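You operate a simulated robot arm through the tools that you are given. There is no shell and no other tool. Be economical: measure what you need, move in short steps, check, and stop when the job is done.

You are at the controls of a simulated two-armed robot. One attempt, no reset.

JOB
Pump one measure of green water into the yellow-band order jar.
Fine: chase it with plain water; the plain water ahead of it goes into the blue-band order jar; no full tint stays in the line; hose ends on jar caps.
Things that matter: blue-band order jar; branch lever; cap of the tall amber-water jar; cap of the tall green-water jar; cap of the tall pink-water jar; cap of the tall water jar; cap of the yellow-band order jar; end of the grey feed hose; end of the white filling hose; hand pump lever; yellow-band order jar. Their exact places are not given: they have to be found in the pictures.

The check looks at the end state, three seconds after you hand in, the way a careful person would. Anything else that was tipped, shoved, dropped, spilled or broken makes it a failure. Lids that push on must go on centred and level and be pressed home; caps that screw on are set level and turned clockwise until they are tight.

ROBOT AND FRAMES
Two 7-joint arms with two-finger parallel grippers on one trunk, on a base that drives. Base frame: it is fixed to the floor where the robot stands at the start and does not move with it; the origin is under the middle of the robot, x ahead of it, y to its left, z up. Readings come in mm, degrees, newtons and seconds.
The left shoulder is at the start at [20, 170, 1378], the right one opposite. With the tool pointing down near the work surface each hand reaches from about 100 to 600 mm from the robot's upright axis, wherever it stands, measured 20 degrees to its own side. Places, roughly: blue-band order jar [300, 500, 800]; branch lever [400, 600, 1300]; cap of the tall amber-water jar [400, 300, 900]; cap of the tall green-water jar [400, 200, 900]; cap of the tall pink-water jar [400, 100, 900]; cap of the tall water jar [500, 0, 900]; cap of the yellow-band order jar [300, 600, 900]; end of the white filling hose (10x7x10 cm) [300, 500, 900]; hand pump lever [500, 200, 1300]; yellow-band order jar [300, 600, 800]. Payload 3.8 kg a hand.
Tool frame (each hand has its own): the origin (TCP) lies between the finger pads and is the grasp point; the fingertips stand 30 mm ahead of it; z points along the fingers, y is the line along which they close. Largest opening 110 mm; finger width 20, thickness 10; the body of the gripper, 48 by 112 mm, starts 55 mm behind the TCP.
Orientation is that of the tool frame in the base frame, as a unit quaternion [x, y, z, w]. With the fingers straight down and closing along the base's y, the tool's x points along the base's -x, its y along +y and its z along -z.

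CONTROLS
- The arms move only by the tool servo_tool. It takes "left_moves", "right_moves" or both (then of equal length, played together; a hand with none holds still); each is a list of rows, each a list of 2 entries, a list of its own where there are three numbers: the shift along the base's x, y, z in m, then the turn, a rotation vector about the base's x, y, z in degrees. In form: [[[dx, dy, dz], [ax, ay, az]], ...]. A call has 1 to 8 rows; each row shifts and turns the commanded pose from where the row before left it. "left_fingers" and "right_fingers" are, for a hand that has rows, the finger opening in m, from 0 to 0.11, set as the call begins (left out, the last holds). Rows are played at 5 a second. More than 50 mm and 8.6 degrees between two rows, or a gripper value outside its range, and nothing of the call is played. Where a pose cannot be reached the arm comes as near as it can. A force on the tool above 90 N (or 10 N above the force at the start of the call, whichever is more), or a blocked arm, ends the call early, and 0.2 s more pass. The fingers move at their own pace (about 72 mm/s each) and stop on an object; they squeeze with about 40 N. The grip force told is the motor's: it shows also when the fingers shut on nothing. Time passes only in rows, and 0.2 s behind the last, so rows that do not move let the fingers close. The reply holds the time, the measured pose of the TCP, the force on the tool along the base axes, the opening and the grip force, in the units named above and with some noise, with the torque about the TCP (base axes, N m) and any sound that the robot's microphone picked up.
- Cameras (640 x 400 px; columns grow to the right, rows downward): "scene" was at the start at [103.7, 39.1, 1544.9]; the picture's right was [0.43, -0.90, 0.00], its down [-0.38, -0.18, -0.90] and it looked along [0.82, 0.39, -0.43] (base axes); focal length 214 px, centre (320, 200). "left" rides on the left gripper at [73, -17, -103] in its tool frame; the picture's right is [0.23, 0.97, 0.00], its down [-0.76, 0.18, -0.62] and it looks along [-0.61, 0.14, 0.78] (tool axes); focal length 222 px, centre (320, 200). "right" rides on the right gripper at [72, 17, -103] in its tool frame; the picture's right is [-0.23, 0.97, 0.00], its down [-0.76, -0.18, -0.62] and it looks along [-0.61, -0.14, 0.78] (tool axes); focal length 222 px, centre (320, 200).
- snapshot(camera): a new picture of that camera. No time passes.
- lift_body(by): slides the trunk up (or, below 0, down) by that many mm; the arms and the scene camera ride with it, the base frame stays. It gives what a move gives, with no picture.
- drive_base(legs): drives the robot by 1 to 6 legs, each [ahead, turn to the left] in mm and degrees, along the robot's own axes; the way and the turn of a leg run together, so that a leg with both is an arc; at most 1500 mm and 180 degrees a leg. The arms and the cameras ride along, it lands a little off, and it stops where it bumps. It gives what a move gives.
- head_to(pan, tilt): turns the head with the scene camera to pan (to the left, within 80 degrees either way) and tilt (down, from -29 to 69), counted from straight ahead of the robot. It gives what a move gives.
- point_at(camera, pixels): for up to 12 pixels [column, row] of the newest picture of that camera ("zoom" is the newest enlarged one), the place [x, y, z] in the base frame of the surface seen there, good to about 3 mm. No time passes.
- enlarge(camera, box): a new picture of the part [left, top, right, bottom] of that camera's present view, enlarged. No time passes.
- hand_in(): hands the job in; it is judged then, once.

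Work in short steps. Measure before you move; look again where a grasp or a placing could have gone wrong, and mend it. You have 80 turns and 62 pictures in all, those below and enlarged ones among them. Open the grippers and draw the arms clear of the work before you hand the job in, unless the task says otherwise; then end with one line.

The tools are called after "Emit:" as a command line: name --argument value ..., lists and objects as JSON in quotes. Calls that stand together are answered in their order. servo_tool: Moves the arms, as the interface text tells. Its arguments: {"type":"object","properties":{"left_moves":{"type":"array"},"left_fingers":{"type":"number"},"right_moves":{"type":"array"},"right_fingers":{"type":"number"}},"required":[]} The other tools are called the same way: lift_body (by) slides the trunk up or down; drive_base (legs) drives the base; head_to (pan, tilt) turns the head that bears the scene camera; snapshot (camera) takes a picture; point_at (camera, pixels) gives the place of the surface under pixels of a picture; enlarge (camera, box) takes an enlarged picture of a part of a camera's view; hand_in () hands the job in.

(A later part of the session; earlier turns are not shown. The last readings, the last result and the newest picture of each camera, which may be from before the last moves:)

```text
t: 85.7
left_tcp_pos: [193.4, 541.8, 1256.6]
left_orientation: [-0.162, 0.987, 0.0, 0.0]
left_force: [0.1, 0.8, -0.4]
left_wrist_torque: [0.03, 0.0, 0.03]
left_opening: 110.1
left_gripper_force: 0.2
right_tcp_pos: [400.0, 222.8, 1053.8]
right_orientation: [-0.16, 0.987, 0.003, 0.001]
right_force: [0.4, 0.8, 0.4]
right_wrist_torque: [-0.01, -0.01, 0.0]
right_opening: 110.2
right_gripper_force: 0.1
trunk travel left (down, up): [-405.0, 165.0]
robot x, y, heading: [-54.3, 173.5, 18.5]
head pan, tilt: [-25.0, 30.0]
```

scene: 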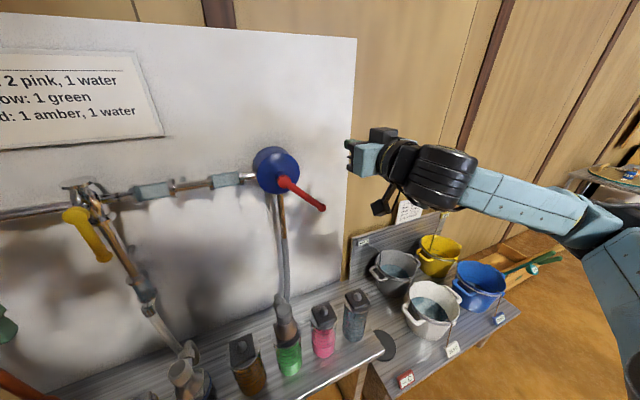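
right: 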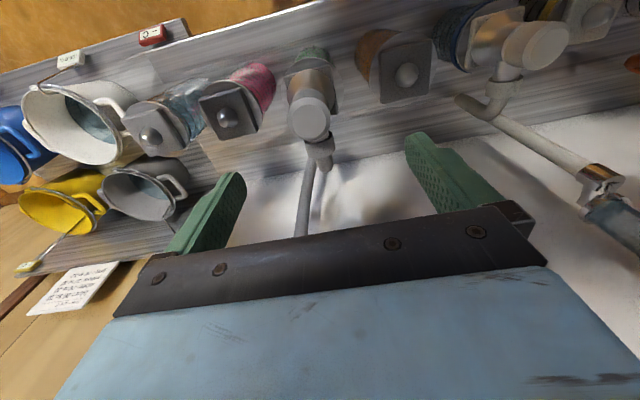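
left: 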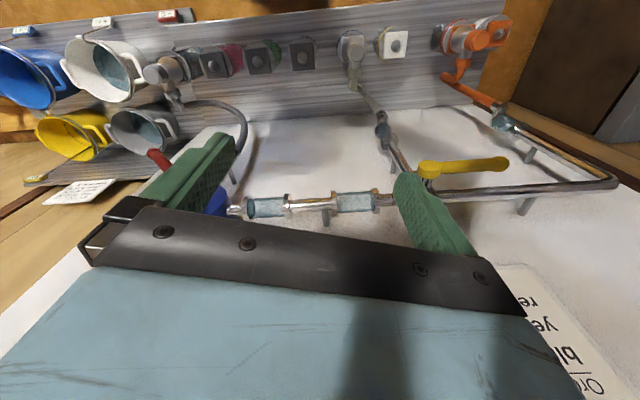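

The two agree within ~4 mm; I aim between, descend and close.

Emit:
servo_tool --right_moves '[[[0.0015, 0.0017, -0.02], [0, 0, 0]], [[0, 0, -0.02], [0, 0, 0]], [[0, 0, -0.016], [0, 0, 0]], [[0, 0, 0], [0, 0, 0]]]'

Emit:
servo_tool --right_moves '[[[0, 0, 0], [0, 0, 0]], [[0, 0, 0], [0, 0, 0]], [[0, 0, 0], [0, 0, 0]], [[0, 0, 0], [0, 0, 0]]]' --right_fingers 0

Emit:
servo_tool --right_moves '[[[0, 0, 0.001], [0, 0, 0]], [[0, 0, 0.001], [0, 0, 0]], [[0, 0, 0.001], [0, 0, 0]], [[0, 0, 0.001], [0, 0, 0]], [[0, 0, 0.001], [0, 0, 0]], [[0, 0, 0.001], [0, 0, 0]]]'

```text
t: 86.7
left_tcp_pos: [194.0, 540.9, 1254.8]
left_orientation: [-0.162, 0.987, 0.0, 0.0]
left_force: [0.3, 0.6, -0.2]
left_wrist_torque: [0.05, 0.0, 0.03]
left_opening: 110.1
left_gripper_force: 0.1
right_tcp_pos: [402.5, 223.7, 997.3]
right_orientation: [-0.161, 0.987, 0.002, 0.001]
right_force: [-0.4, 0.9, 0.2]
right_wrist_torque: [-0.02, 0.0, -0.02]
right_opening: 110.1
right_gripper_force: 0.0
trunk travel left (down, up): [-405.0, 165.0]
robot x, y, heading: [-55.3, 171.2, 18.6]
head pan, tilt: [-25.0, 30.0]
```

```text
t: 87.7
left_tcp_pos: [193.7, 542.5, 1256.1]
left_orientation: [-0.162, 0.987, 0.0, 0.0]
left_force: [0.1, 0.2, 0.9]
left_wrist_torque: [-0.02, 0.0, -0.02]
left_opening: 110.0
left_gripper_force: 0.1
right_tcp_pos: [402.6, 223.4, 998.6]
right_orientation: [-0.161, 0.987, 0.003, 0.001]
right_force: [0.9, -0.4, 0.9]
right_wrist_torque: [-0.14, -0.01, -0.02]
right_opening: 43.6
right_gripper_force: 39.8
trunk travel left (down, up): [-405.0, 165.0]
robot x, y, heading: [-54.7, 171.6, 18.6]
head pan, tilt: [-25.0, 30.0]
```

```text
t: 89.1
left_tcp_pos: [194.3, 541.9, 1256.1]
left_orientation: [-0.163, 0.987, 0.0, 0.0]
left_force: [0.0, 0.4, 0.5]
left_wrist_torque: [0.0, -0.02, 0.05]
left_opening: 110.0
left_gripper_force: 0.0
right_tcp_pos: [404.2, 224.6, 1004.5]
right_orientation: [-0.16, 0.987, 0.003, 0.003]
right_force: [0.0, 0.1, -4.3]
right_wrist_torque: [-0.02, 0.04, -0.02]
right_opening: 43.5
right_gripper_force: 39.8
trunk travel left (down, up): [-405.0, 165.0]
robot x, y, heading: [-58.9, 174.4, 18.7]
head pan, tilt: [-25.0, 30.0]
```

Holding it with the load at 4.3 N. I lift and carry it back to the water jar at (476.5,−1).

Emit:
servo_tool --right_moves '[[[0, 0, 0.006], [0, 0, 0]], [[0, 0, 0.01], [0, 0, 0]], [[0, 0, 0.013], [0, 0, 0]], [[0, 0, 0.013], [0, 0, 0]], [[0, 0, 0.012], [0, 0, 0]], [[0, 0, 0.008], [0, 0, 0]], [[0.003, -0.0087, 0], [0, 0, 0]], [[0.0056, -0.0174, 0], [0, 0, 0]]]'

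Emit:
servo_tool --right_moves '[[[0.0056, -0.0174, 0], [0, 0, 0]], [[0.0056, -0.0174, 0], [0, 0, 0]], [[0.0056, -0.0174, 0], [0, 0, 0]], [[0.0056, -0.0174, 0], [0, 0, 0]], [[0.0056, -0.0174, 0], [0, 0, 0]], [[0.0056, -0.0174, 0], [0, 0, 0]], [[0.0056, -0.0174, 0], [0, 0, 0]], [[0.0056, -0.0174, 0], [0, 0, 0]]]'

Emit:
servo_tool --right_moves '[[[0.0056, -0.0174, 0], [0, 0, 0]], [[0.0056, -0.0174, 0], [0, 0, 0]], [[0.003, -0.0087, 0], [0, 0, 0]], [[0, 0, 0], [0, 0, 0]]]'

```text
t: 90.9
left_tcp_pos: [193.9, 540.3, 1254.8]
left_orientation: [-0.162, 0.987, 0.0, 0.0]
left_force: [-1.0, 0.0, 0.0]
left_wrist_torque: [0.04, -0.03, -0.03]
left_opening: 110.1
left_gripper_force: 0.1
right_tcp_pos: [412.6, 197.7, 1066.6]
right_orientation: [-0.161, 0.987, 0.003, 0.002]
right_force: [0.5, 0.1, -3.6]
right_wrist_torque: [0.0, 0.08, 0.02]
right_opening: 43.6
right_gripper_force: 40.0
trunk travel left (down, up): [-405.0, 165.0]
robot x, y, heading: [-58.6, 171.6, 18.5]
head pan, tilt: [-25.0, 30.0]
```

```text
t: 92.7
left_tcp_pos: [195.2, 540.5, 1256.6]
left_orientation: [-0.162, 0.987, 0.0, 0.0]
left_force: [-0.4, 0.5, 0.0]
left_wrist_torque: [-0.02, -0.01, 0.03]
left_opening: 109.9
left_gripper_force: 0.1
right_tcp_pos: [457.2, 58.1, 1065.0]
right_orientation: [-0.161, 0.987, 0.003, 0.001]
right_force: [-0.6, -1.0, -3.7]
right_wrist_torque: [-0.01, 0.02, 0.0]
right_opening: 43.5
right_gripper_force: 39.7
trunk travel left (down, up): [-405.0, 165.0]
robot x, y, heading: [-53.6, 170.4, 18.4]
head pan, tilt: [-25.0, 30.0]
```

```text
t: 93.7
left_tcp_pos: [194.6, 540.9, 1255.4]
left_orientation: [-0.163, 0.987, 0.0, 0.0]
left_force: [1.0, 0.3, -0.3]
left_wrist_torque: [0.03, 0.01, 0.0]
left_opening: 110.0
left_gripper_force: 0.0
right_tcp_pos: [470.2, 15.2, 1066.6]
right_orientation: [-0.16, 0.987, 0.003, 0.002]
right_force: [-0.5, 0.1, -4.1]
right_wrist_torque: [0.0, 0.01, 0.02]
right_opening: 43.4
right_gripper_force: 39.7
trunk travel left (down, up): [-405.0, 165.0]
robot x, y, heading: [-54.4, 170.9, 18.6]
head pan, tilt: [-25.0, 30.0]
```

Another (6,−16) mm remains; then I lower to z 1004 in small steps, reading the side forces.

Emit:
servo_tool --right_moves '[[[0.003, -0.008, 0], [0, 0, 0]], [[0.003, -0.008, 0], [0, 0, 0]], [[0, 0, -0.012], [0, 0, 0]], [[0, 0, -0.012], [0, 0, 0]], [[0, 0, -0.012], [0, 0, 0]], [[0, 0, -0.012], [0, 0, 0]], [[0, 0, -0.01], [0, 0, 0]], [[0, 0, 0], [0, 0, 0]]]'

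Emit:
servo_tool --right_moves '[[[0, 0, -0.002], [0, 0, 0]], [[0, 0, -0.002], [0, 0, 0]], [[0, 0, 0], [0, 0, 0]]]'

```text
t: 95.5
left_tcp_pos: [195.2, 542.1, 1256.0]
left_orientation: [-0.163, 0.987, 0.0, 0.0]
left_force: [-0.5, 0.4, -0.2]
left_wrist_torque: [0.02, 0.0, -0.02]
left_opening: 110.0
left_gripper_force: 0.1
right_tcp_pos: [476.3, -0.1, 1009.0]
right_orientation: [-0.161, 0.987, 0.003, 0.002]
right_force: [0.8, 0.5, -4.1]
right_wrist_torque: [-0.03, 0.06, 0.01]
right_opening: 43.7
right_gripper_force: 40.2
trunk travel left (down, up): [-405.0, 165.0]
robot x, y, heading: [-52.1, 171.6, 18.5]
head pan, tilt: [-25.0, 30.0]
```

```text
t: 96.3
left_tcp_pos: [195.2, 542.0, 1256.2]
left_orientation: [-0.163, 0.987, 0.0, 0.0]
left_force: [-0.6, 0.5, -0.1]
left_wrist_torque: [0.02, -0.01, 0.02]
left_opening: 110.2
left_gripper_force: 0.0
right_tcp_pos: [476.3, -0.5, 1004.0]
right_orientation: [-0.16, 0.987, 0.003, 0.002]
right_force: [-0.6, 0.2, -3.8]
right_wrist_torque: [0.01, 0.06, 0.0]
right_opening: 43.8
right_gripper_force: 40.1
trunk travel left (down, up): [-405.0, 165.0]
robot x, y, heading: [-57.2, 173.6, 18.5]
head pan, tilt: [-25.0, 30.0]
```

No side force. I continue down until it rests.

Emit:
servo_tool --right_moves '[[[0, 0, -0.002], [0, 0, 0]], [[0, 0, -0.002], [0, 0, 0]], [[0, 0, -0.001], [0, 0, 0]], [[0, 0, 0], [0, 0, 0]]]'

Emit:
servo_tool --right_moves '[[[0, 0, -0.001], [0, 0, 0]], [[0, 0, -0.001], [0, 0, 0]], [[0, 0, 0], [0, 0, 0]]]'

Emit:
servo_tool --right_moves '[[[0, 0, -0.001], [0, 0, 0]], [[0, 0, -0.001], [0, 0, 0]], [[0, 0, 0], [0, 0, 0]]]'

```text
t: 97.3
left_tcp_pos: [194.8, 540.6, 1255.2]
left_orientation: [-0.162, 0.987, 0.0, 0.0]
left_force: [0.5, -1.0, 0.2]
left_wrist_torque: [0.0, 0.0, -0.03]
left_opening: 109.9
left_gripper_force: 0.0
right_tcp_pos: [475.9, 1.3, 998.1]
right_orientation: [-0.161, 0.987, 0.003, 0.001]
right_force: [2.1, -1.8, -3.3]
right_wrist_torque: [-0.19, -0.17, 0.0]
right_opening: 43.6
right_gripper_force: 39.9
trunk travel left (down, up): [-405.0, 165.0]
robot x, y, heading: [-56.3, 173.9, 18.5]
head pan, tilt: [-25.0, 30.0]
```

```text
t: 98.1
left_tcp_pos: [192.4, 541.4, 1256.5]
left_orientation: [-0.162, 0.987, 0.0, 0.001]
left_force: [-0.2, -0.4, -0.3]
left_wrist_torque: [0.02, -0.02, 0.0]
left_opening: 110.2
left_gripper_force: 0.1
right_tcp_pos: [476.4, -0.3, 999.2]
right_orientation: [-0.161, 0.987, 0.002, 0.004]
right_force: [1.0, -3.9, 12.8]
right_wrist_torque: [-0.76, -0.06, 0.0]
right_opening: 43.6
right_gripper_force: 40.1
trunk travel left (down, up): [-405.0, 165.0]
robot x, y, heading: [-55.1, 175.1, 18.6]
head pan, tilt: [-25.0, 30.0]
```

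```text
t: 98.9
left_tcp_pos: [191.8, 541.1, 1255.7]
left_orientation: [-0.162, 0.987, 0.001, 0.001]
left_force: [0.6, 0.3, 0.5]
left_wrist_torque: [0.03, 0.02, 0.03]
left_opening: 110.0
left_gripper_force: 0.1
right_tcp_pos: [476.8, -1.8, 998.9]
right_orientation: [-0.16, 0.987, 0.002, 0.004]
right_force: [3.3, -6.5, 35.1]
right_wrist_torque: [-1.19, 0.36, -0.04]
right_opening: 43.8
right_gripper_force: 39.7
trunk travel left (down, up): [-405.0, 165.0]
robot x, y, heading: [-57.8, 171.3, 18.5]
head pan, tilt: [-25.0, 30.0]
```

Seated solidly at the original place. I relieve, open, rise 120 mm and look.

Emit:
servo_tool --right_moves '[[[0, 0, 0.003], [0, 0, 0]], [[0, 0, 0], [0, 0, 0]]]'

Emit:
servo_tool --right_moves '[[[0, 0, 0], [0, 0, 0]], [[0, 0, 0], [0, 0, 0]], [[0, 0, 0], [0, 0, 0]], [[0, 0, 0.03], [0, 0, 0]], [[0, 0, 0.045], [0, 0, 0]], [[0, 0, 0.045], [0, 0, 0]]]' --right_fingers 0.11

Emit:
snapshot --camera "scene"

```text
t: 99.5
left_tcp_pos: [193.2, 541.1, 1256.1]
left_orientation: [-0.164, 0.987, 0.001, 0.001]
left_force: [0.6, -0.3, -0.2]
left_wrist_torque: [0.01, -0.03, 0.01]
left_opening: 110.1
left_gripper_force: 0.0
right_tcp_pos: [477.0, -0.9, 998.1]
right_orientation: [-0.161, 0.987, 0.002, 0.003]
right_force: [7.5, -3.8, 17.1]
right_wrist_torque: [-0.46, -1.13, -0.07]
right_opening: 43.3
right_gripper_force: 39.8
trunk travel left (down, up): [-405.0, 165.0]
robot x, y, heading: [-58.3, 171.7, 18.5]
head pan, tilt: [-25.0, 30.0]
```

```text
t: 100.9
left_tcp_pos: [193.4, 540.9, 1256.5]
left_orientation: [-0.163, 0.987, 0.0, 0.001]
left_force: [0.2, -0.1, 0.2]
left_wrist_torque: [0.01, -0.03, -0.01]
left_opening: 110.0
left_gripper_force: 0.0
right_tcp_pos: [476.6, 0.0, 1118.5]
right_orientation: [-0.16, 0.987, 0.002, 0.001]
right_force: [0.3, -1.0, 0.8]
right_wrist_torque: [-0.02, 0.04, -0.01]
right_opening: 109.7
right_gripper_force: 0.1
trunk travel left (down, up): [-405.0, 165.0]
robot x, y, heading: [-55.9, 176.2, 18.5]
head pan, tilt: [-25.0, 30.0]
```

```text
19 pictures are left
```

scene: 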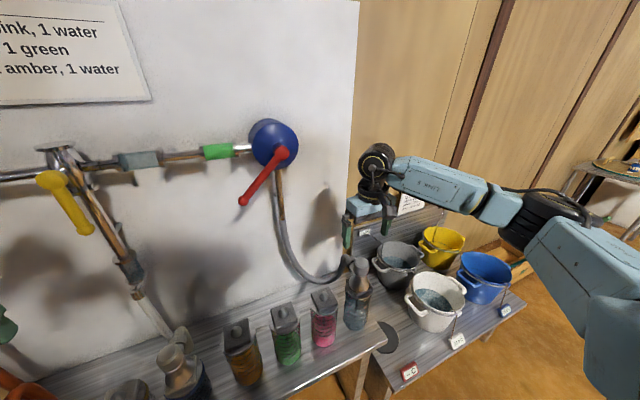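

Feed is back on water; lever rests at the left stop with green only in glass 1. I bring the right hand, pitched, in front of the lever with fingers open to straddle it so both swings can be done.

Emit:
servo_tool --right_moves '[[[-0.0123, 0.0354, 0.019], [2.68, -7.73, 0]], [[-0.0123, 0.0354, 0.019], [2.68, -7.73, 0]], [[-0.0123, 0.0354, 0.019], [2.68, -7.73, 0]], [[-0.0123, 0.0354, 0.019], [2.68, -7.73, 0]], [[-0.0123, 0.0354, 0.019], [2.68, -7.73, 0]], [[-0.0123, 0.0354, 0.019], [2.68, -7.73, 0]], [[-0.008, 0.0235, 0.015], [0, 0, 0]], [[0, 0, 0], [0, 0, 0]]]' --right_fingers 0.075

Emit:
snapshot --camera "right"

```text
t: 102.7
left_tcp_pos: [194.9, 540.7, 1255.5]
left_orientation: [-0.163, 0.987, 0.0, 0.0]
left_force: [0.2, 0.1, 0.7]
left_wrist_torque: [0.04, -0.01, -0.01]
left_opening: 110.0
left_gripper_force: 0.0
right_tcp_pos: [394.2, 235.4, 1246.9]
right_orientation: [-0.147, 0.897, 0.075, 0.41]
right_force: [0.6, -0.2, -0.2]
right_wrist_torque: [-0.02, -0.01, 0.02]
right_opening: 75.0
right_gripper_force: 0.1
trunk travel left (down, up): [-405.0, 165.0]
robot x, y, heading: [-54.1, 173.0, 18.4]
head pan, tilt: [-25.0, 30.0]
```

```text
18 pictures are left
```

right: 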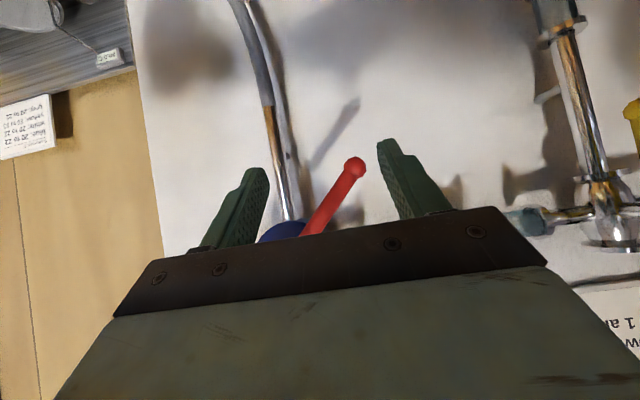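

Lever lies between the fingers (ball at 355,167). I measure it, and move forward 104 mm to straddle it.

Emit:
point_at --camera "right" --pixels '[[355, 168], [340, 190], [323, 215]]'

Emit:
servo_tool --right_moves '[[[0.033, 0.0114, 0], [0, 0, 0]], [[0.033, 0.0114, 0], [0, 0, 0]], [[0.032, 0.0112, 0], [0, 0, 0]], [[0, 0, 0], [0, 0, 0]]]'

Emit:
snapshot --camera "right"

```text
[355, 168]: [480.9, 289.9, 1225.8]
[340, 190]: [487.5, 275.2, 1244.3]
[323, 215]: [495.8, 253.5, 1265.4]
```

```text
t: 103.7
left_tcp_pos: [193.3, 541.4, 1256.5]
left_orientation: [-0.162, 0.987, 0.0, 0.001]
left_force: [0.2, 0.5, -0.1]
left_wrist_torque: [0.01, -0.03, 0.0]
left_opening: 110.0
left_gripper_force: 0.0
right_tcp_pos: [493.6, 269.7, 1247.1]
right_orientation: [-0.147, 0.897, 0.074, 0.411]
right_force: [-0.2, 1.1, -0.2]
right_wrist_torque: [0.0, -0.01, 0.04]
right_opening: 74.9
right_gripper_force: 0.2
trunk travel left (down, up): [-405.0, 165.0]
robot x, y, heading: [-57.4, 171.4, 18.6]
head pan, tilt: [-25.0, 30.0]
```

```text
17 pictures are left
```

right: 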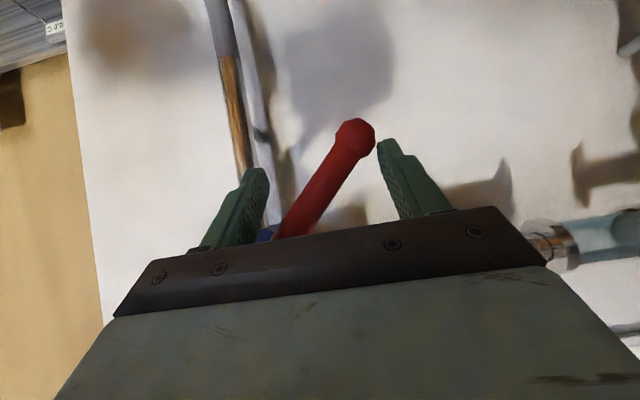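

Straddled. I swing the lever back to the right along its arc.

Emit:
servo_tool --right_moves '[[[0.0092, -0.0265, -0.013], [0, 0, 0]], [[0.0082, -0.0236, -0.008], [0, 0, 0]], [[0.0085, -0.0246, -0.004], [0, 0, 0]], [[0.0085, -0.0246, 0.004], [0, 0, 0]], [[0.0078, -0.0227, 0.009], [0, 0, 0]], [[0.0065, -0.0189, 0.011], [0, 0, 0]], [[0.0043, -0.0123, 0.008], [0, 0, 0]], [[0.0026, -0.0076, 0.006], [0, 0, 0]]]'

Emit:
snapshot --camera "scene"

```text
t: 105.5
left_tcp_pos: [194.2, 544.7, 1253.7]
left_orientation: [-0.163, 0.987, -0.001, 0.0]
left_force: [-0.3, -0.7, 0.3]
left_wrist_torque: [0.0, 0.0, -0.01]
left_opening: 110.2
left_gripper_force: 0.0
right_tcp_pos: [544.5, 115.4, 1250.9]
right_orientation: [-0.155, 0.9, 0.072, 0.401]
right_force: [-15.1, 23.8, -37.2]
right_wrist_torque: [-1.57, -0.88, 0.61]
right_opening: 88.8
right_gripper_force: 14.0
trunk travel left (down, up): [-405.0, 165.0]
robot x, y, heading: [-54.2, 169.4, 18.6]
head pan, tilt: [-25.0, 30.0]
```

```text
16 pictures are left
```

scene: 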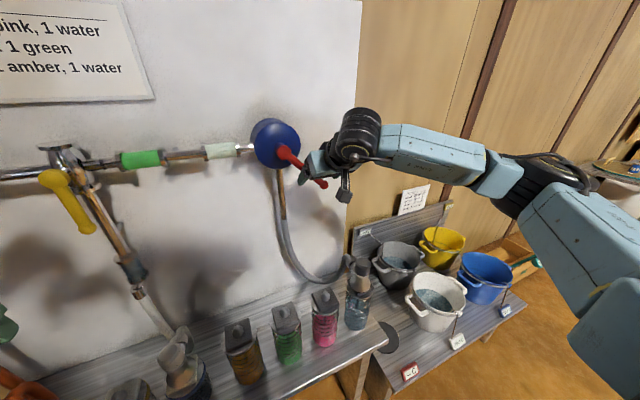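

Each swing delivers a measure: green is now in glass 2. I swing left once to bring it into the white branch's glass.

Emit:
servo_tool --right_moves '[[[-0.0043, 0.0123, -0.008], [0, 0, 0]], [[-0.0065, 0.0189, -0.011], [0, 0, 0]], [[-0.0078, 0.0227, -0.009], [0, 0, 0]], [[-0.0085, 0.0246, -0.004], [0, 0, 0]], [[-0.0085, 0.0246, 0.004], [0, 0, 0]], [[-0.0082, 0.0236, 0.008], [0, 0, 0]], [[-0.0078, 0.0227, 0.012], [0, 0, 0]], [[-0.0052, 0.0151, 0.01], [0, 0, 0]]]'

Emit:
snapshot --camera "scene"

```text
t: 107.3
left_tcp_pos: [194.3, 538.4, 1255.9]
left_orientation: [-0.163, 0.987, 0.001, 0.0]
left_force: [0.6, 0.0, -0.1]
left_wrist_torque: [-0.01, 0.02, 0.0]
left_opening: 110.1
left_gripper_force: 0.0
right_tcp_pos: [491.8, 271.5, 1260.2]
right_orientation: [-0.146, 0.898, 0.073, 0.409]
right_force: [-3.9, -7.5, -13.8]
right_wrist_torque: [0.55, 0.05, -0.39]
right_opening: 78.0
right_gripper_force: 2.5
trunk travel left (down, up): [-405.0, 165.0]
robot x, y, heading: [-55.9, 174.3, 18.3]
head pan, tilt: [-25.0, 30.0]
```

```text
15 pictures are left
```

scene: 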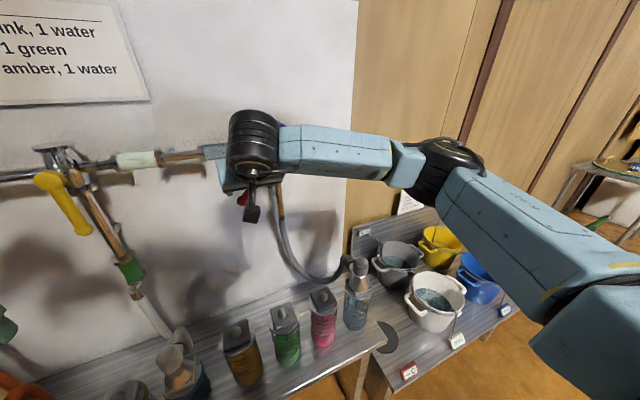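

Green fills the white branch glass; three waters went to the blue jar. Right hand holds still at the lever; the left hand goes above the white hose end on the blue jar.

Emit:
servo_tool --left_moves '[[[0.0213, -0.0132, -0.035], [0, 0, 0]], [[0.0213, -0.0132, -0.035], [0, 0, 0]], [[0.0213, -0.0132, -0.035], [0, 0, 0]], [[0.0213, -0.0132, -0.035], [0, 0, 0]], [[0.0213, -0.0132, -0.035], [0, 0, 0]], [[0.0213, -0.0132, -0.035], [0, 0, 0]], [[0, 0, 0], [0, 0, 0]]]' --left_fingers 0.11

Emit:
snapshot --camera "left"

```text
t: 108.9
left_tcp_pos: [294.8, 481.4, 1066.0]
left_orientation: [-0.161, 0.987, -0.001, 0.001]
left_force: [0.2, -0.3, 0.6]
left_wrist_torque: [-0.04, 0.0, 0.02]
left_opening: 109.8
left_gripper_force: 0.1
left hand out of reach, approached as far as the arm can: row 6
right_tcp_pos: [490.4, 272.6, 1259.4]
right_orientation: [-0.147, 0.898, 0.073, 0.407]
right_force: [-9.6, -11.5, -22.5]
right_wrist_torque: [0.95, 0.25, -0.53]
right_opening: 78.9
right_gripper_force: 3.9
trunk travel left (down, up): [-405.0, 165.0]
robot x, y, heading: [-59.8, 172.0, 18.9]
head pan, tilt: [-25.0, 30.0]
```

```text
14 pictures are left
```

left: 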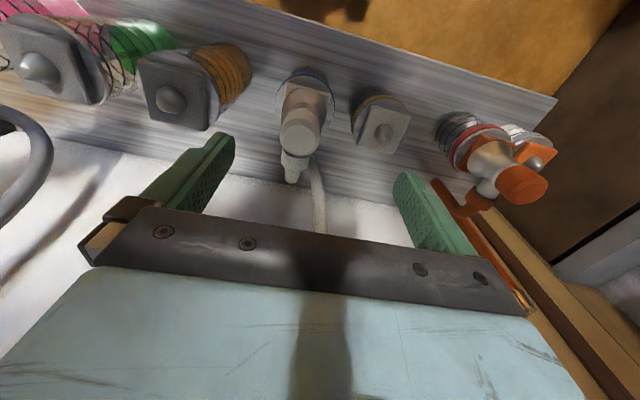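

The left arm can't go low enough with this trunk height. I withdraw the right hand from the lever, lower the trunk 170 mm, and measure the caps in this left view first.

Emit:
point_at --camera "left" --pixels '[[298, 138], [283, 135], [315, 142], [300, 122], [297, 152], [386, 132], [172, 98], [388, 128]]'

Emit:
servo_tool --right_moves '[[[0.003, -0.009, -0.002], [0, 0, 0]], [[-0.04, -0.0145, 0], [0, 0, 0]], [[-0.04, -0.0145, 0], [0, 0, 0]], [[-0.03, -0.011, 0], [0, 0, 0]]]'

Emit:
lift_body --by -100

```text
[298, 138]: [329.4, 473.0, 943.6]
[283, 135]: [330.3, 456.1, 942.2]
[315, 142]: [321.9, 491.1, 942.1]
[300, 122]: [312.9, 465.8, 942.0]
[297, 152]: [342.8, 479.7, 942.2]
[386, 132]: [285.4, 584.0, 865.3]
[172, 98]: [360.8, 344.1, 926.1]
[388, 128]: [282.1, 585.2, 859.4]
```

```text
t: 109.9
left_tcp_pos: [294.4, 480.9, 1065.3]
left_orientation: [-0.163, 0.987, 0.0, 0.0]
left_force: [0.2, -0.1, 0.4]
left_wrist_torque: [0.0, -0.01, 0.0]
left_opening: 110.2
left_gripper_force: 0.1
right_tcp_pos: [383.2, 224.1, 1259.0]
right_orientation: [-0.147, 0.897, 0.074, 0.41]
right_force: [0.2, 0.1, 0.1]
right_wrist_torque: [-0.02, -0.01, 0.02]
right_opening: 74.9
right_gripper_force: 0.1
trunk travel left (down, up): [-405.0, 165.0]
robot x, y, heading: [-55.7, 174.7, 18.6]
head pan, tilt: [-25.0, 30.0]
```

```text
t: 111.3
left_tcp_pos: [294.5, 482.3, 965.6]
left_orientation: [-0.163, 0.987, 0.0, 0.001]
left_force: [-0.8, 0.5, 0.6]
left_wrist_torque: [-0.03, -0.03, 0.02]
left_opening: 109.9
left_gripper_force: 0.0
right_tcp_pos: [385.3, 224.4, 1159.5]
right_orientation: [-0.147, 0.897, 0.073, 0.41]
right_force: [0.6, -0.6, 0.0]
right_wrist_torque: [0.0, -0.03, 0.01]
right_opening: 75.0
right_gripper_force: 0.1
trunk travel left (down, up): [-305.0, 265.0]
robot x, y, heading: [-56.2, 174.0, 18.4]
head pan, tilt: [-25.0, 30.0]
```

White fitting's knob centre ≈ (n 464, t 341), top z 943. I raise slightly, centre over it and look.

Emit:
servo_tool --left_moves '[[[0, 0, 0.025], [0, 0, 0]], [[0.0162, -0.0042, 0], [0, 0, 0]], [[0.0163, -0.0042, 0], [0, 0, 0]], [[0, 0, -0.02], [0, 0, 0]], [[0, 0, 0], [0, 0, 0]]]'

Emit:
snapshot --camera "left"

```text
t: 112.5
left_tcp_pos: [307.8, 486.8, 980.9]
left_orientation: [-0.162, 0.987, 0.0, 0.001]
left_force: [0.7, -0.2, 0.7]
left_wrist_torque: [0.0, 0.04, -0.03]
left_opening: 109.9
left_gripper_force: 0.0
left hand out of reach, approached as far as the arm can: row 3, 4
right_tcp_pos: [384.5, 224.2, 1159.6]
right_orientation: [-0.146, 0.897, 0.073, 0.411]
right_force: [-0.4, 0.6, 0.1]
right_wrist_torque: [0.02, -0.03, 0.0]
right_opening: 75.0
right_gripper_force: 0.0
trunk travel left (down, up): [-305.0, 265.0]
robot x, y, heading: [-58.6, 171.9, 18.4]
head pan, tilt: [-25.0, 30.0]
```

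```text
13 pictures are left
```

left: 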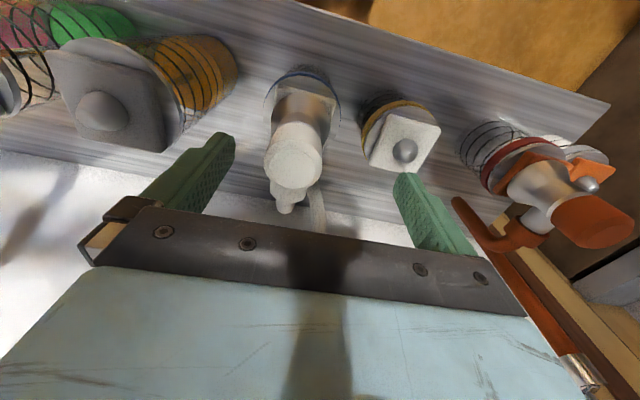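

The left arm is again at a limit. I raise both hands relative to the trunk and lower the trunk by 140 mm, giving the height relation at which the right arm worked.

Emit:
servo_tool --left_moves '[[[0, 0, 0.035], [0, 0, 0]], [[0, 0, 0.035], [0, 0, 0]], [[0, 0, 0.035], [0, 0, 0]], [[0, 0, 0.035], [0, 0, 0]], [[0.0075, -0.009, 0], [0, 0, 0]], [[0.0075, -0.009, 0], [0, 0, 0]]]' --right_moves '[[[0, 0, 0.025], [0, 0, 0]], [[0, 0, 0.025], [0, 0, 0]], [[0, 0, 0.025], [0, 0, 0]], [[0, 0, 0.025], [0, 0, 0]], [[0, 0, 0], [0, 0, 0]], [[0, 0, 0], [0, 0, 0]]]'

Emit:
lift_body --by -140

Emit:
servo_tool --left_moves '[[[0.003, -0.001, 0], [0, 0, 0]], [[0, 0, 0], [0, 0, 0]]]'

```text
t: 113.9
left_tcp_pos: [323.6, 468.1, 1122.5]
left_orientation: [-0.163, 0.987, -0.001, 0.001]
left_force: [0.1, 0.4, -0.3]
left_wrist_torque: [0.0, 0.02, 0.01]
left_opening: 109.8
left_gripper_force: 0.0
right_tcp_pos: [384.3, 225.0, 1259.3]
right_orientation: [-0.147, 0.897, 0.073, 0.41]
right_force: [0.6, 0.4, -0.2]
right_wrist_torque: [-0.01, 0.0, -0.03]
right_opening: 75.2
right_gripper_force: 0.0
trunk travel left (down, up): [-305.0, 265.0]
robot x, y, heading: [-54.3, 172.4, 18.6]
head pan, tilt: [-25.0, 30.0]
```

```text
t: 115.5
left_tcp_pos: [323.7, 467.9, 980.5]
left_orientation: [-0.162, 0.987, 0.001, 0.0]
left_force: [-0.5, -0.6, 0.6]
left_wrist_torque: [0.0, -0.01, 0.02]
left_opening: 109.9
left_gripper_force: 0.0
right_tcp_pos: [383.2, 224.8, 1119.1]
right_orientation: [-0.147, 0.897, 0.074, 0.411]
right_force: [-0.5, -0.2, -0.6]
right_wrist_torque: [0.03, 0.0, -0.02]
right_opening: 75.2
right_gripper_force: 0.0
trunk travel left (down, up): [-165.0, 405.0]
robot x, y, heading: [-57.7, 174.6, 18.5]
head pan, tilt: [-25.0, 30.0]
```

```text
t: 116.1
left_tcp_pos: [328.3, 468.0, 981.5]
left_orientation: [-0.162, 0.987, 0.0, 0.001]
left_force: [-0.2, 0.0, -0.6]
left_wrist_torque: [-0.01, 0.0, -0.01]
left_opening: 109.9
left_gripper_force: 0.0
right_tcp_pos: [383.3, 223.9, 1119.3]
right_orientation: [-0.146, 0.897, 0.073, 0.411]
right_force: [-0.8, 0.1, -0.8]
right_wrist_torque: [0.0, -0.01, 0.01]
right_opening: 74.9
right_gripper_force: 0.0
trunk travel left (down, up): [-165.0, 405.0]
robot x, y, heading: [-59.6, 174.7, 18.4]
head pan, tilt: [-25.0, 30.0]
```

Reached: left TCP (328,468,981). I look from the left camera and measure the knob and the yellow ball.

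Emit:
snapshot --camera "left"

```text
12 pictures are left
```

left: 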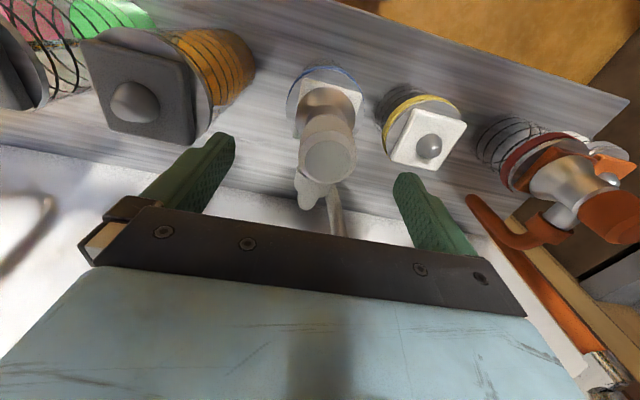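

Emit:
point_at --camera "left" --pixels '[[328, 156], [303, 155], [353, 159], [330, 134], [325, 178], [430, 146], [423, 143], [436, 150], [330, 118]]'

```text
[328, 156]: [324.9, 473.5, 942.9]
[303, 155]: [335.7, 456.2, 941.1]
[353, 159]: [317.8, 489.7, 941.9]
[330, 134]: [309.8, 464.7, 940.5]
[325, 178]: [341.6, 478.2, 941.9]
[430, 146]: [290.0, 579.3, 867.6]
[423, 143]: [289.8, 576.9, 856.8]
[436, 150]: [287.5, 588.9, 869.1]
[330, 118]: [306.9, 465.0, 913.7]
```

Knob centre is at t 340, the hand at 335. I shift 5 mm and descend to z 932, then close.

Emit:
servo_tool --left_moves '[[[-0.0016, 0.0047, 0], [0, 0, 0]], [[0, 0, -0.017], [0, 0, 0]], [[0, 0, -0.016], [0, 0, 0]], [[0, 0, -0.016], [0, 0, 0]], [[0, 0, 0], [0, 0, 0]]]'

Emit:
servo_tool --left_moves '[[[0, 0, 0], [0, 0, 0]], [[0, 0, 0], [0, 0, 0]], [[0, 0, 0], [0, 0, 0]], [[0, 0, 0], [0, 0, 0]]]' --left_fingers 0

Emit:
servo_tool --left_moves '[[[0, 0, 0.001], [0, 0, 0]], [[0, 0, 0.001], [0, 0, 0]], [[0, 0, 0.001], [0, 0, 0]], [[0, 0, 0.001], [0, 0, 0]], [[0, 0, 0.001], [0, 0, 0]], [[0, 0, 0.001], [0, 0, 0]]]'

```text
t: 117.3
left_tcp_pos: [326.3, 472.4, 932.7]
left_orientation: [-0.163, 0.987, 0.0, 0.002]
left_force: [0.4, 0.1, 1.0]
left_wrist_torque: [0.02, -0.03, -0.02]
left_opening: 109.8
left_gripper_force: 0.1
right_tcp_pos: [384.5, 224.4, 1119.5]
right_orientation: [-0.147, 0.897, 0.073, 0.411]
right_force: [0.1, -0.1, -0.6]
right_wrist_torque: [0.0, -0.02, 0.03]
right_opening: 75.0
right_gripper_force: 0.0
trunk travel left (down, up): [-165.0, 405.0]
robot x, y, heading: [-58.0, 171.6, 18.7]
head pan, tilt: [-25.0, 30.0]
```

```text
t: 118.3
left_tcp_pos: [325.7, 471.9, 931.3]
left_orientation: [-0.162, 0.987, 0.0, 0.001]
left_force: [0.3, 0.5, 0.6]
left_wrist_torque: [0.13, 0.0, 0.05]
left_opening: 43.6
left_gripper_force: 39.8
right_tcp_pos: [385.1, 225.1, 1118.0]
right_orientation: [-0.148, 0.897, 0.074, 0.41]
right_force: [0.0, -0.3, 0.7]
right_wrist_torque: [0.03, -0.02, 0.0]
right_opening: 74.8
right_gripper_force: 0.2
trunk travel left (down, up): [-165.0, 405.0]
robot x, y, heading: [-57.7, 172.0, 18.6]
head pan, tilt: [-25.0, 30.0]
```

```text
t: 119.7
left_tcp_pos: [326.3, 472.9, 938.7]
left_orientation: [-0.163, 0.987, -0.001, 0.001]
left_force: [-0.5, 1.5, -3.5]
left_wrist_torque: [0.0, -0.02, 0.02]
left_opening: 43.6
left_gripper_force: 39.3
right_tcp_pos: [383.7, 224.0, 1119.3]
right_orientation: [-0.149, 0.897, 0.075, 0.41]
right_force: [0.0, -0.2, -0.6]
right_wrist_torque: [0.02, -0.02, 0.03]
right_opening: 74.8
right_gripper_force: 0.0
trunk travel left (down, up): [-165.0, 405.0]
robot x, y, heading: [-55.3, 173.5, 18.7]
head pan, tilt: [-25.0, 30.0]
```

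Lifted free (3.5 N). I raise to z ≈ 985 and carry 117 mm left toward the yellow jar.

Emit:
servo_tool --left_moves '[[[0, 0, 0.006], [0, 0, 0]], [[0, 0, 0.01], [0, 0, 0]], [[0, 0, 0.013], [0, 0, 0]], [[0, 0, 0.013], [0, 0, 0]], [[0, 0, 0.006], [0, 0, 0]], [[-0.0026, 0.0075, 0], [0, 0, 0]], [[-0.005, 0.0145, 0], [0, 0, 0]], [[-0.005, 0.0145, 0], [0, 0, 0]]]'

Emit:
servo_tool --left_moves '[[[-0.005, 0.0145, 0], [0, 0, 0]], [[-0.005, 0.0145, 0], [0, 0, 0]], [[-0.005, 0.0145, 0], [0, 0, 0]], [[-0.005, 0.0145, 0], [0, 0, 0]], [[-0.0042, 0.012, 0], [0, 0, 0]], [[0, 0, 0], [0, 0, 0]]]'

Emit:
head_to --pan 25 --tilt 30

Emit:
snapshot --camera "left"

Emit:
snapshot --camera "scene"

```text
t: 121.5
left_tcp_pos: [314.2, 508.7, 985.8]
left_orientation: [-0.162, 0.987, 0.0, 0.001]
left_force: [-0.5, -0.6, -3.9]
left_wrist_torque: [0.01, 0.04, 0.02]
left_opening: 43.5
left_gripper_force: 40.2
right_tcp_pos: [383.8, 225.6, 1119.6]
right_orientation: [-0.148, 0.897, 0.074, 0.41]
right_force: [0.1, 0.0, -0.1]
right_wrist_torque: [0.04, 0.01, -0.01]
right_opening: 75.2
right_gripper_force: 0.1
trunk travel left (down, up): [-165.0, 405.0]
robot x, y, heading: [-57.6, 171.6, 18.5]
head pan, tilt: [-25.0, 30.0]
```

```text
t: 122.9
left_tcp_pos: [289.2, 579.0, 986.2]
left_orientation: [-0.163, 0.987, 0.0, -0.001]
left_force: [0.8, 0.2, -3.3]
left_wrist_torque: [0.0, 0.04, 0.01]
left_opening: 43.7
left_gripper_force: 40.2
right_tcp_pos: [384.8, 225.3, 1119.1]
right_orientation: [-0.147, 0.897, 0.074, 0.409]
right_force: [-1.1, -0.1, 0.2]
right_wrist_torque: [-0.03, -0.03, -0.03]
right_opening: 75.1
right_gripper_force: 0.1
trunk travel left (down, up): [-165.0, 405.0]
robot x, y, heading: [-54.3, 174.0, 18.4]
head pan, tilt: [-25.0, 30.0]
```

```text
t: 124.1
left_tcp_pos: [289.2, 579.9, 985.5]
left_orientation: [-0.163, 0.987, 0.0, 0.0]
left_force: [0.4, 0.2, -3.9]
left_wrist_torque: [0.04, 0.03, -0.01]
left_opening: 43.6
left_gripper_force: 39.9
right_tcp_pos: [384.2, 224.3, 1118.6]
right_orientation: [-0.148, 0.896, 0.074, 0.411]
right_force: [0.0, 0.0, 0.2]
right_wrist_torque: [0.01, 0.01, -0.02]
right_opening: 74.9
right_gripper_force: 0.0
trunk travel left (down, up): [-165.0, 405.0]
robot x, y, heading: [-55.6, 174.9, 18.7]
head pan, tilt: [25.0, 30.0]
```

```text
11 pictures are left
```

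left: 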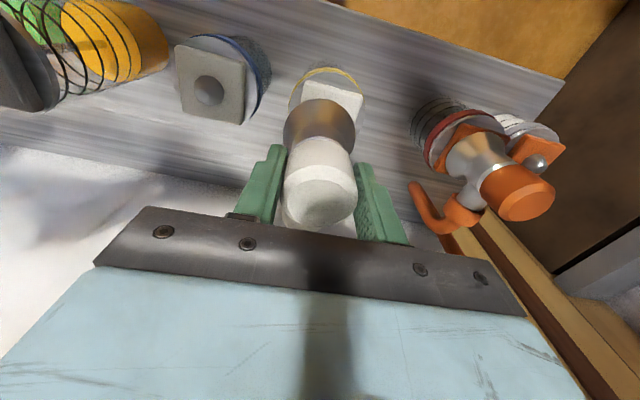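

```text
10 pictures are left
```

scene: 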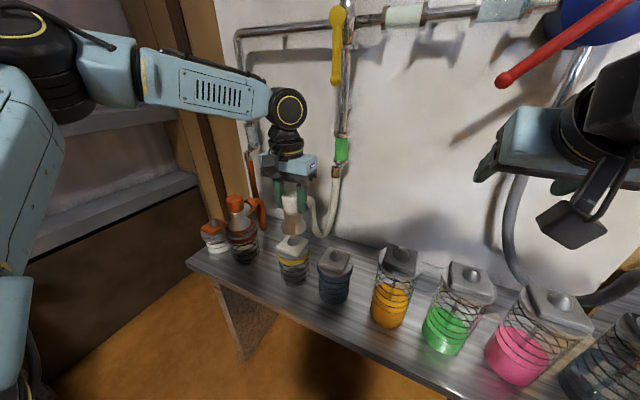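

Both balls are visible in the scene view ((293,243) yellow, (338,255) blue); I take their difference for the exact displacement.

Emit:
enlarge --camera "scene" --box '[250, 170, 370, 290]'

Emit:
point_at --camera "left" --pixels '[[208, 90], [320, 130], [345, 95], [300, 135], [340, 138]]'

```text
3.33 times, centred on (310, 230) of scene
```

zoom: 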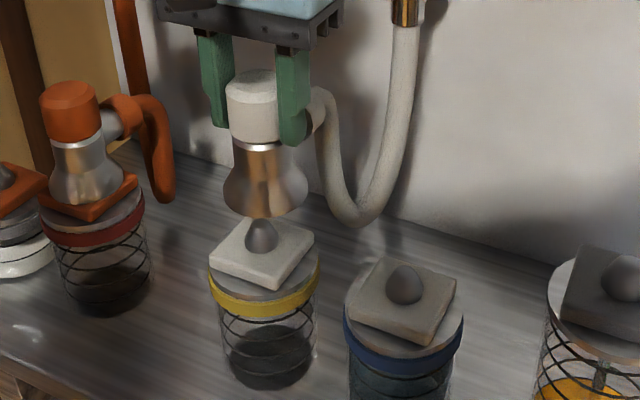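

```text
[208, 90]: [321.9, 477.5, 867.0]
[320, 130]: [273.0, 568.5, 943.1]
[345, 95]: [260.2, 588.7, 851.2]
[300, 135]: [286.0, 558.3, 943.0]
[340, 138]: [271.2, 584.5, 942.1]
```

Emit:
point_at --camera "zoom" --pixels '[[261, 234], [261, 245], [404, 282], [404, 292], [265, 200], [217, 260], [310, 240], [266, 284], [353, 312], [405, 338], [452, 285], [625, 277]]'

```text
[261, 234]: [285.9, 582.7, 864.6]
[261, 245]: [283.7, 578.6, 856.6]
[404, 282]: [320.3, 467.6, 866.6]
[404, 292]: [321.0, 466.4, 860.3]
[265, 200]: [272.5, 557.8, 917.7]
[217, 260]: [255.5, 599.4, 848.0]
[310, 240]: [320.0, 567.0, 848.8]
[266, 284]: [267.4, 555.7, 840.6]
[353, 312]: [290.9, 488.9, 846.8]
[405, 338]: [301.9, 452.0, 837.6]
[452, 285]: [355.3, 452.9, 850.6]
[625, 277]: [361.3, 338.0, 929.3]
```

Target for the seat: (290.5,585). I shift (+1,+6) mm and descend to z 942.

Emit:
servo_tool --left_moves '[[[0.0012, 0.0058, 0], [0, 0, 0]], [[0, 0, -0.012], [0, 0, 0]], [[0, 0, -0.012], [0, 0, 0]], [[0, 0, -0.012], [0, 0, 0]], [[0, 0, -0.007], [0, 0, 0]], [[0, 0, 0], [0, 0, 0]]]'

Emit:
servo_tool --left_moves '[[[0, 0, -0.002], [0, 0, 0]], [[0, 0, -0.002], [0, 0, 0]], [[0, 0, 0], [0, 0, 0]]]'

Emit:
servo_tool --left_moves '[[[0, 0, -0.0015], [0, 0, 0]], [[0, 0, -0.0015], [0, 0, 0]], [[0, 0, 0], [0, 0, 0]]]'

```text
t: 125.5
left_tcp_pos: [290.5, 585.3, 943.7]
left_orientation: [-0.162, 0.987, 0.0, -0.001]
left_force: [-0.2, 0.1, -4.5]
left_wrist_torque: [-0.01, 0.07, 0.0]
left_opening: 43.5
left_gripper_force: 39.7
right_tcp_pos: [384.0, 224.4, 1118.8]
right_orientation: [-0.148, 0.897, 0.074, 0.41]
right_force: [-0.6, 0.1, -0.1]
right_wrist_torque: [-0.03, 0.0, 0.01]
right_opening: 74.9
right_gripper_force: 0.1
trunk travel left (down, up): [-165.0, 405.0]
robot x, y, heading: [-52.2, 169.3, 18.8]
head pan, tilt: [25.0, 30.0]
```

```text
t: 126.3
left_tcp_pos: [289.1, 585.1, 939.0]
left_orientation: [-0.163, 0.987, 0.001, 0.0]
left_force: [0.0, 0.3, -3.7]
left_wrist_torque: [0.01, 0.03, -0.02]
left_opening: 43.2
left_gripper_force: 39.6
right_tcp_pos: [385.2, 223.6, 1118.3]
right_orientation: [-0.147, 0.897, 0.074, 0.41]
right_force: [0.7, -0.3, -0.2]
right_wrist_torque: [-0.02, 0.0, -0.03]
right_opening: 74.8
right_gripper_force: 0.0
trunk travel left (down, up): [-165.0, 405.0]
robot x, y, heading: [-56.9, 171.0, 18.4]
head pan, tilt: [25.0, 30.0]
```

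```text
t: 127.1
left_tcp_pos: [289.3, 584.2, 935.8]
left_orientation: [-0.162, 0.987, 0.0, 0.001]
left_force: [-1.7, 1.6, -1.8]
left_wrist_torque: [0.17, 0.18, 0.0]
left_opening: 43.4
left_gripper_force: 39.8
right_tcp_pos: [384.0, 224.4, 1118.8]
right_orientation: [-0.147, 0.897, 0.073, 0.411]
right_force: [-0.1, -0.1, -0.4]
right_wrist_torque: [-0.01, 0.01, 0.01]
right_opening: 74.9
right_gripper_force: 0.0
trunk travel left (down, up): [-165.0, 405.0]
robot x, y, heading: [-55.3, 173.8, 18.8]
head pan, tilt: [25.0, 30.0]
```

Tiny side forces only (toward −x,+y). I nudge 1 mm that way and go down until it rests.

Emit:
servo_tool --left_moves '[[[-0.0007, 0.0007, -0.001], [0, 0, 0]], [[0, 0, -0.001], [0, 0, 0]], [[0, 0, -0.001], [0, 0, 0]], [[0, 0, 0], [0, 0, 0]]]'

Emit:
servo_tool --left_moves '[[[0, 0, -0.001], [0, 0, 0]], [[0, 0, -0.001], [0, 0, 0]], [[0, 0, 0], [0, 0, 0]]]'

Emit:
servo_tool --left_moves '[[[0, 0, -0.001], [0, 0, 0]], [[0, 0, 0], [0, 0, 0]]]'

```text
t: 128.1
left_tcp_pos: [289.0, 584.3, 932.6]
left_orientation: [-0.162, 0.987, 0.0, -0.001]
left_force: [0.7, 3.9, -3.4]
left_wrist_torque: [0.22, -0.02, -0.01]
left_opening: 43.5
left_gripper_force: 39.7
right_tcp_pos: [385.4, 224.9, 1118.6]
right_orientation: [-0.147, 0.897, 0.074, 0.41]
right_force: [1.0, 0.2, 0.1]
right_wrist_torque: [0.0, 0.0, 0.0]
right_opening: 74.9
right_gripper_force: 0.1
trunk travel left (down, up): [-165.0, 405.0]
robot x, y, heading: [-59.4, 174.2, 18.5]
head pan, tilt: [25.0, 30.0]
```

```text
t: 128.9
left_tcp_pos: [288.5, 585.0, 932.6]
left_orientation: [-0.162, 0.987, 0.0, 0.001]
left_force: [-0.3, 2.9, 3.4]
left_wrist_torque: [0.43, 0.19, 0.02]
left_opening: 43.5
left_gripper_force: 40.1
right_tcp_pos: [383.7, 224.5, 1119.8]
right_orientation: [-0.148, 0.897, 0.075, 0.41]
right_force: [0.5, 0.1, 0.7]
right_wrist_torque: [-0.02, -0.01, 0.05]
right_opening: 75.1
right_gripper_force: 0.0
trunk travel left (down, up): [-165.0, 405.0]
robot x, y, heading: [-55.8, 171.6, 18.4]
head pan, tilt: [25.0, 30.0]
```

```text
t: 129.5
left_tcp_pos: [289.3, 585.3, 931.7]
left_orientation: [-0.163, 0.987, 0.001, 0.002]
left_force: [-0.2, 4.9, 14.8]
left_wrist_torque: [0.43, 0.45, 0.03]
left_opening: 43.5
left_gripper_force: 40.1
right_tcp_pos: [383.5, 224.5, 1120.5]
right_orientation: [-0.147, 0.897, 0.074, 0.411]
right_force: [-1.1, 0.5, -0.6]
right_wrist_torque: [0.04, -0.01, 0.02]
right_opening: 74.9
right_gripper_force: 0.0
trunk travel left (down, up): [-165.0, 405.0]
robot x, y, heading: [-57.6, 170.3, 18.8]
head pan, tilt: [25.0, 30.0]
```

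Seated at the same height as on the blue jar (932, 15 N). I press a bit more, relieve, open and rise, then inspect.

Emit:
servo_tool --left_moves '[[[0, 0, -0.001], [0, 0, 0]], [[0, 0, 0], [0, 0, 0]], [[0, 0, 0.0025], [0, 0, 0]], [[0, 0, 0], [0, 0, 0]]]'

Emit:
servo_tool --left_moves '[[[0, 0, 0], [0, 0, 0]], [[0, 0, 0], [0, 0, 0]], [[0, 0, 0], [0, 0, 0]], [[0, 0, 0.03], [0, 0, 0]], [[0, 0, 0.045], [0, 0, 0]], [[0, 0, 0.045], [0, 0, 0]]]' --left_fingers 0.11

Emit:
enlarge --camera "scene" --box '[190, 120, 390, 310]'

```text
t: 130.5
left_tcp_pos: [288.4, 586.9, 932.1]
left_orientation: [-0.163, 0.987, 0.001, 0.002]
left_force: [2.9, 9.6, 13.1]
left_wrist_torque: [0.75, -0.67, 0.04]
left_opening: 43.6
left_gripper_force: 39.8
right_tcp_pos: [383.4, 224.7, 1119.1]
right_orientation: [-0.148, 0.897, 0.074, 0.411]
right_force: [0.5, -0.4, 0.5]
right_wrist_torque: [-0.01, 0.0, 0.01]
right_opening: 75.0
right_gripper_force: 0.0
trunk travel left (down, up): [-165.0, 405.0]
robot x, y, heading: [-57.0, 171.4, 18.7]
head pan, tilt: [25.0, 30.0]
```

```text
t: 131.9
left_tcp_pos: [288.2, 584.5, 1051.9]
left_orientation: [-0.163, 0.987, -0.001, 0.0]
left_force: [0.4, 0.4, 0.2]
left_wrist_torque: [0.01, 0.01, 0.01]
left_opening: 110.0
left_gripper_force: 0.1
right_tcp_pos: [384.6, 223.6, 1119.6]
right_orientation: [-0.147, 0.897, 0.073, 0.41]
right_force: [-0.8, 0.2, 0.6]
right_wrist_torque: [-0.01, -0.01, -0.03]
right_opening: 75.1
right_gripper_force: 0.0
trunk travel left (down, up): [-165.0, 405.0]
robot x, y, heading: [-60.2, 171.9, 18.7]
head pan, tilt: [25.0, 30.0]
```

```text
2.11 times, centred on (290, 215) of scene
```

zoom: 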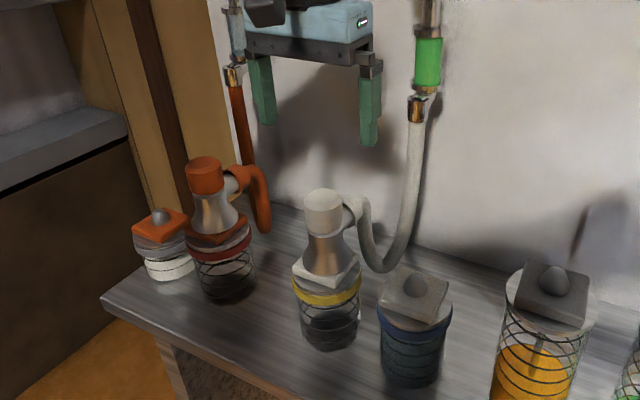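

The white hose end sits level on the yellow jar; green still waits in the branch glass. I raise the trunk back and bring the right hand to the straddling pose again.

Emit:
lift_body --by 240

Emit:
servo_tool --right_moves '[[[0, 0, -0.035], [0, 0, 0]], [[0, 0, -0.035], [0, 0, 0]], [[0.005, 0.006, -0.035], [0, 0, 0]], [[0.005, 0.006, -0.005], [0, 0, 0]], [[0, 0, 0], [0, 0, 0]]]'

Emit:
snapshot --camera "right"

```text
t: 134.4
left_tcp_pos: [289.3, 584.7, 1292.4]
left_orientation: [-0.163, 0.987, 0.001, 0.001]
left_force: [0.7, -0.1, 0.0]
left_wrist_torque: [-0.01, -0.04, 0.0]
left_opening: 110.1
left_gripper_force: 0.1
right_tcp_pos: [384.0, 224.5, 1358.9]
right_orientation: [-0.147, 0.897, 0.074, 0.41]
right_force: [-0.2, 0.2, -0.7]
right_wrist_torque: [-0.01, 0.0, -0.02]
right_opening: 74.8
right_gripper_force: 0.1
trunk travel left (down, up): [-405.0, 165.0]
robot x, y, heading: [-55.9, 174.1, 18.5]
head pan, tilt: [25.0, 30.0]
```

```text
t: 135.6
left_tcp_pos: [289.3, 584.1, 1292.1]
left_orientation: [-0.163, 0.987, 0.0, 0.0]
left_force: [-0.2, 0.3, 0.5]
left_wrist_torque: [-0.01, -0.01, 0.0]
left_opening: 109.9
left_gripper_force: 0.2
right_tcp_pos: [394.2, 236.6, 1249.2]
right_orientation: [-0.147, 0.897, 0.073, 0.41]
right_force: [0.2, 0.5, -0.8]
right_wrist_torque: [0.03, 0.02, 0.02]
right_opening: 75.1
right_gripper_force: 0.0
trunk travel left (down, up): [-405.0, 165.0]
robot x, y, heading: [-56.4, 170.0, 18.5]
head pan, tilt: [25.0, 30.0]
```

```text
7 pictures are left
```

right: 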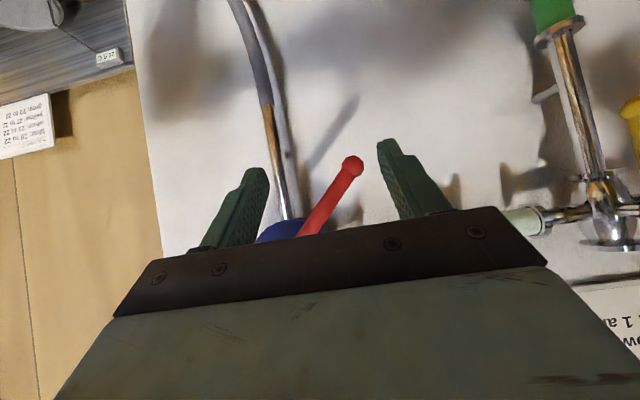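

Identical to the earlier straddle view, lever still at the left stop. I move forward and swing right once.

Emit:
servo_tool --right_moves '[[[0.033, 0.0114, 0], [0, 0, 0]], [[0.033, 0.0114, 0], [0, 0, 0]], [[0.032, 0.0112, 0], [0, 0, 0]], [[0, 0, 0], [0, 0, 0]]]'

Emit:
servo_tool --right_moves '[[[0.0092, -0.0265, -0.013], [0, 0, 0]], [[0.0082, -0.0236, -0.008], [0, 0, 0]], [[0.0085, -0.0246, -0.004], [0, 0, 0]], [[0.0085, -0.0246, 0.004], [0, 0, 0]], [[0.0078, -0.0227, 0.009], [0, 0, 0]], [[0.0065, -0.0189, 0.011], [0, 0, 0]], [[0.0043, -0.0123, 0.008], [0, 0, 0]], [[0.0026, -0.0076, 0.006], [0, 0, 0]]]'

Emit:
snapshot --camera "scene"

```text
t: 136.6
left_tcp_pos: [289.4, 584.7, 1292.8]
left_orientation: [-0.163, 0.987, 0.0, 0.002]
left_force: [-0.4, 0.8, 0.4]
left_wrist_torque: [-0.03, 0.02, 0.0]
left_opening: 110.0
left_gripper_force: 0.0
right_tcp_pos: [492.3, 271.2, 1249.7]
right_orientation: [-0.148, 0.897, 0.074, 0.411]
right_force: [0.1, 0.6, 0.5]
right_wrist_torque: [0.01, -0.01, 0.03]
right_opening: 75.0
right_gripper_force: 0.0
trunk travel left (down, up): [-405.0, 165.0]
robot x, y, heading: [-53.6, 171.9, 18.6]
head pan, tilt: [25.0, 30.0]
```

```text
t: 138.4
left_tcp_pos: [288.5, 588.2, 1290.0]
left_orientation: [-0.164, 0.987, -0.002, 0.0]
left_force: [-0.2, 0.9, 0.1]
left_wrist_torque: [0.01, 0.0, -0.01]
left_opening: 109.9
left_gripper_force: 0.1
right_tcp_pos: [543.3, 116.8, 1254.2]
right_orientation: [-0.156, 0.9, 0.073, 0.4]
right_force: [-17.5, 25.2, -39.8]
right_wrist_torque: [-1.67, -0.9, 0.66]
right_opening: 89.6
right_gripper_force: 14.7
trunk travel left (down, up): [-405.0, 165.0]
robot x, y, heading: [-54.7, 172.2, 18.8]
head pan, tilt: [25.0, 30.0]
```

```text
6 pictures are left
```

scene: 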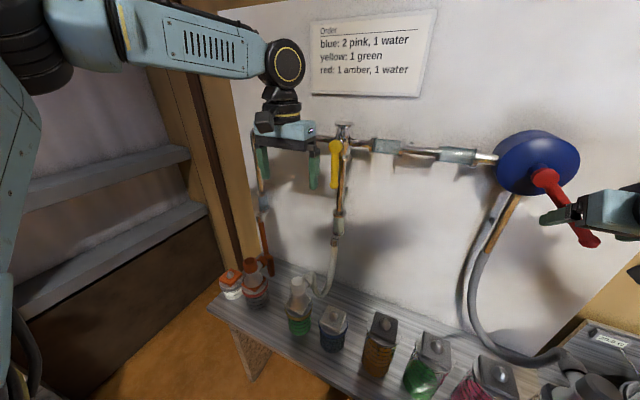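

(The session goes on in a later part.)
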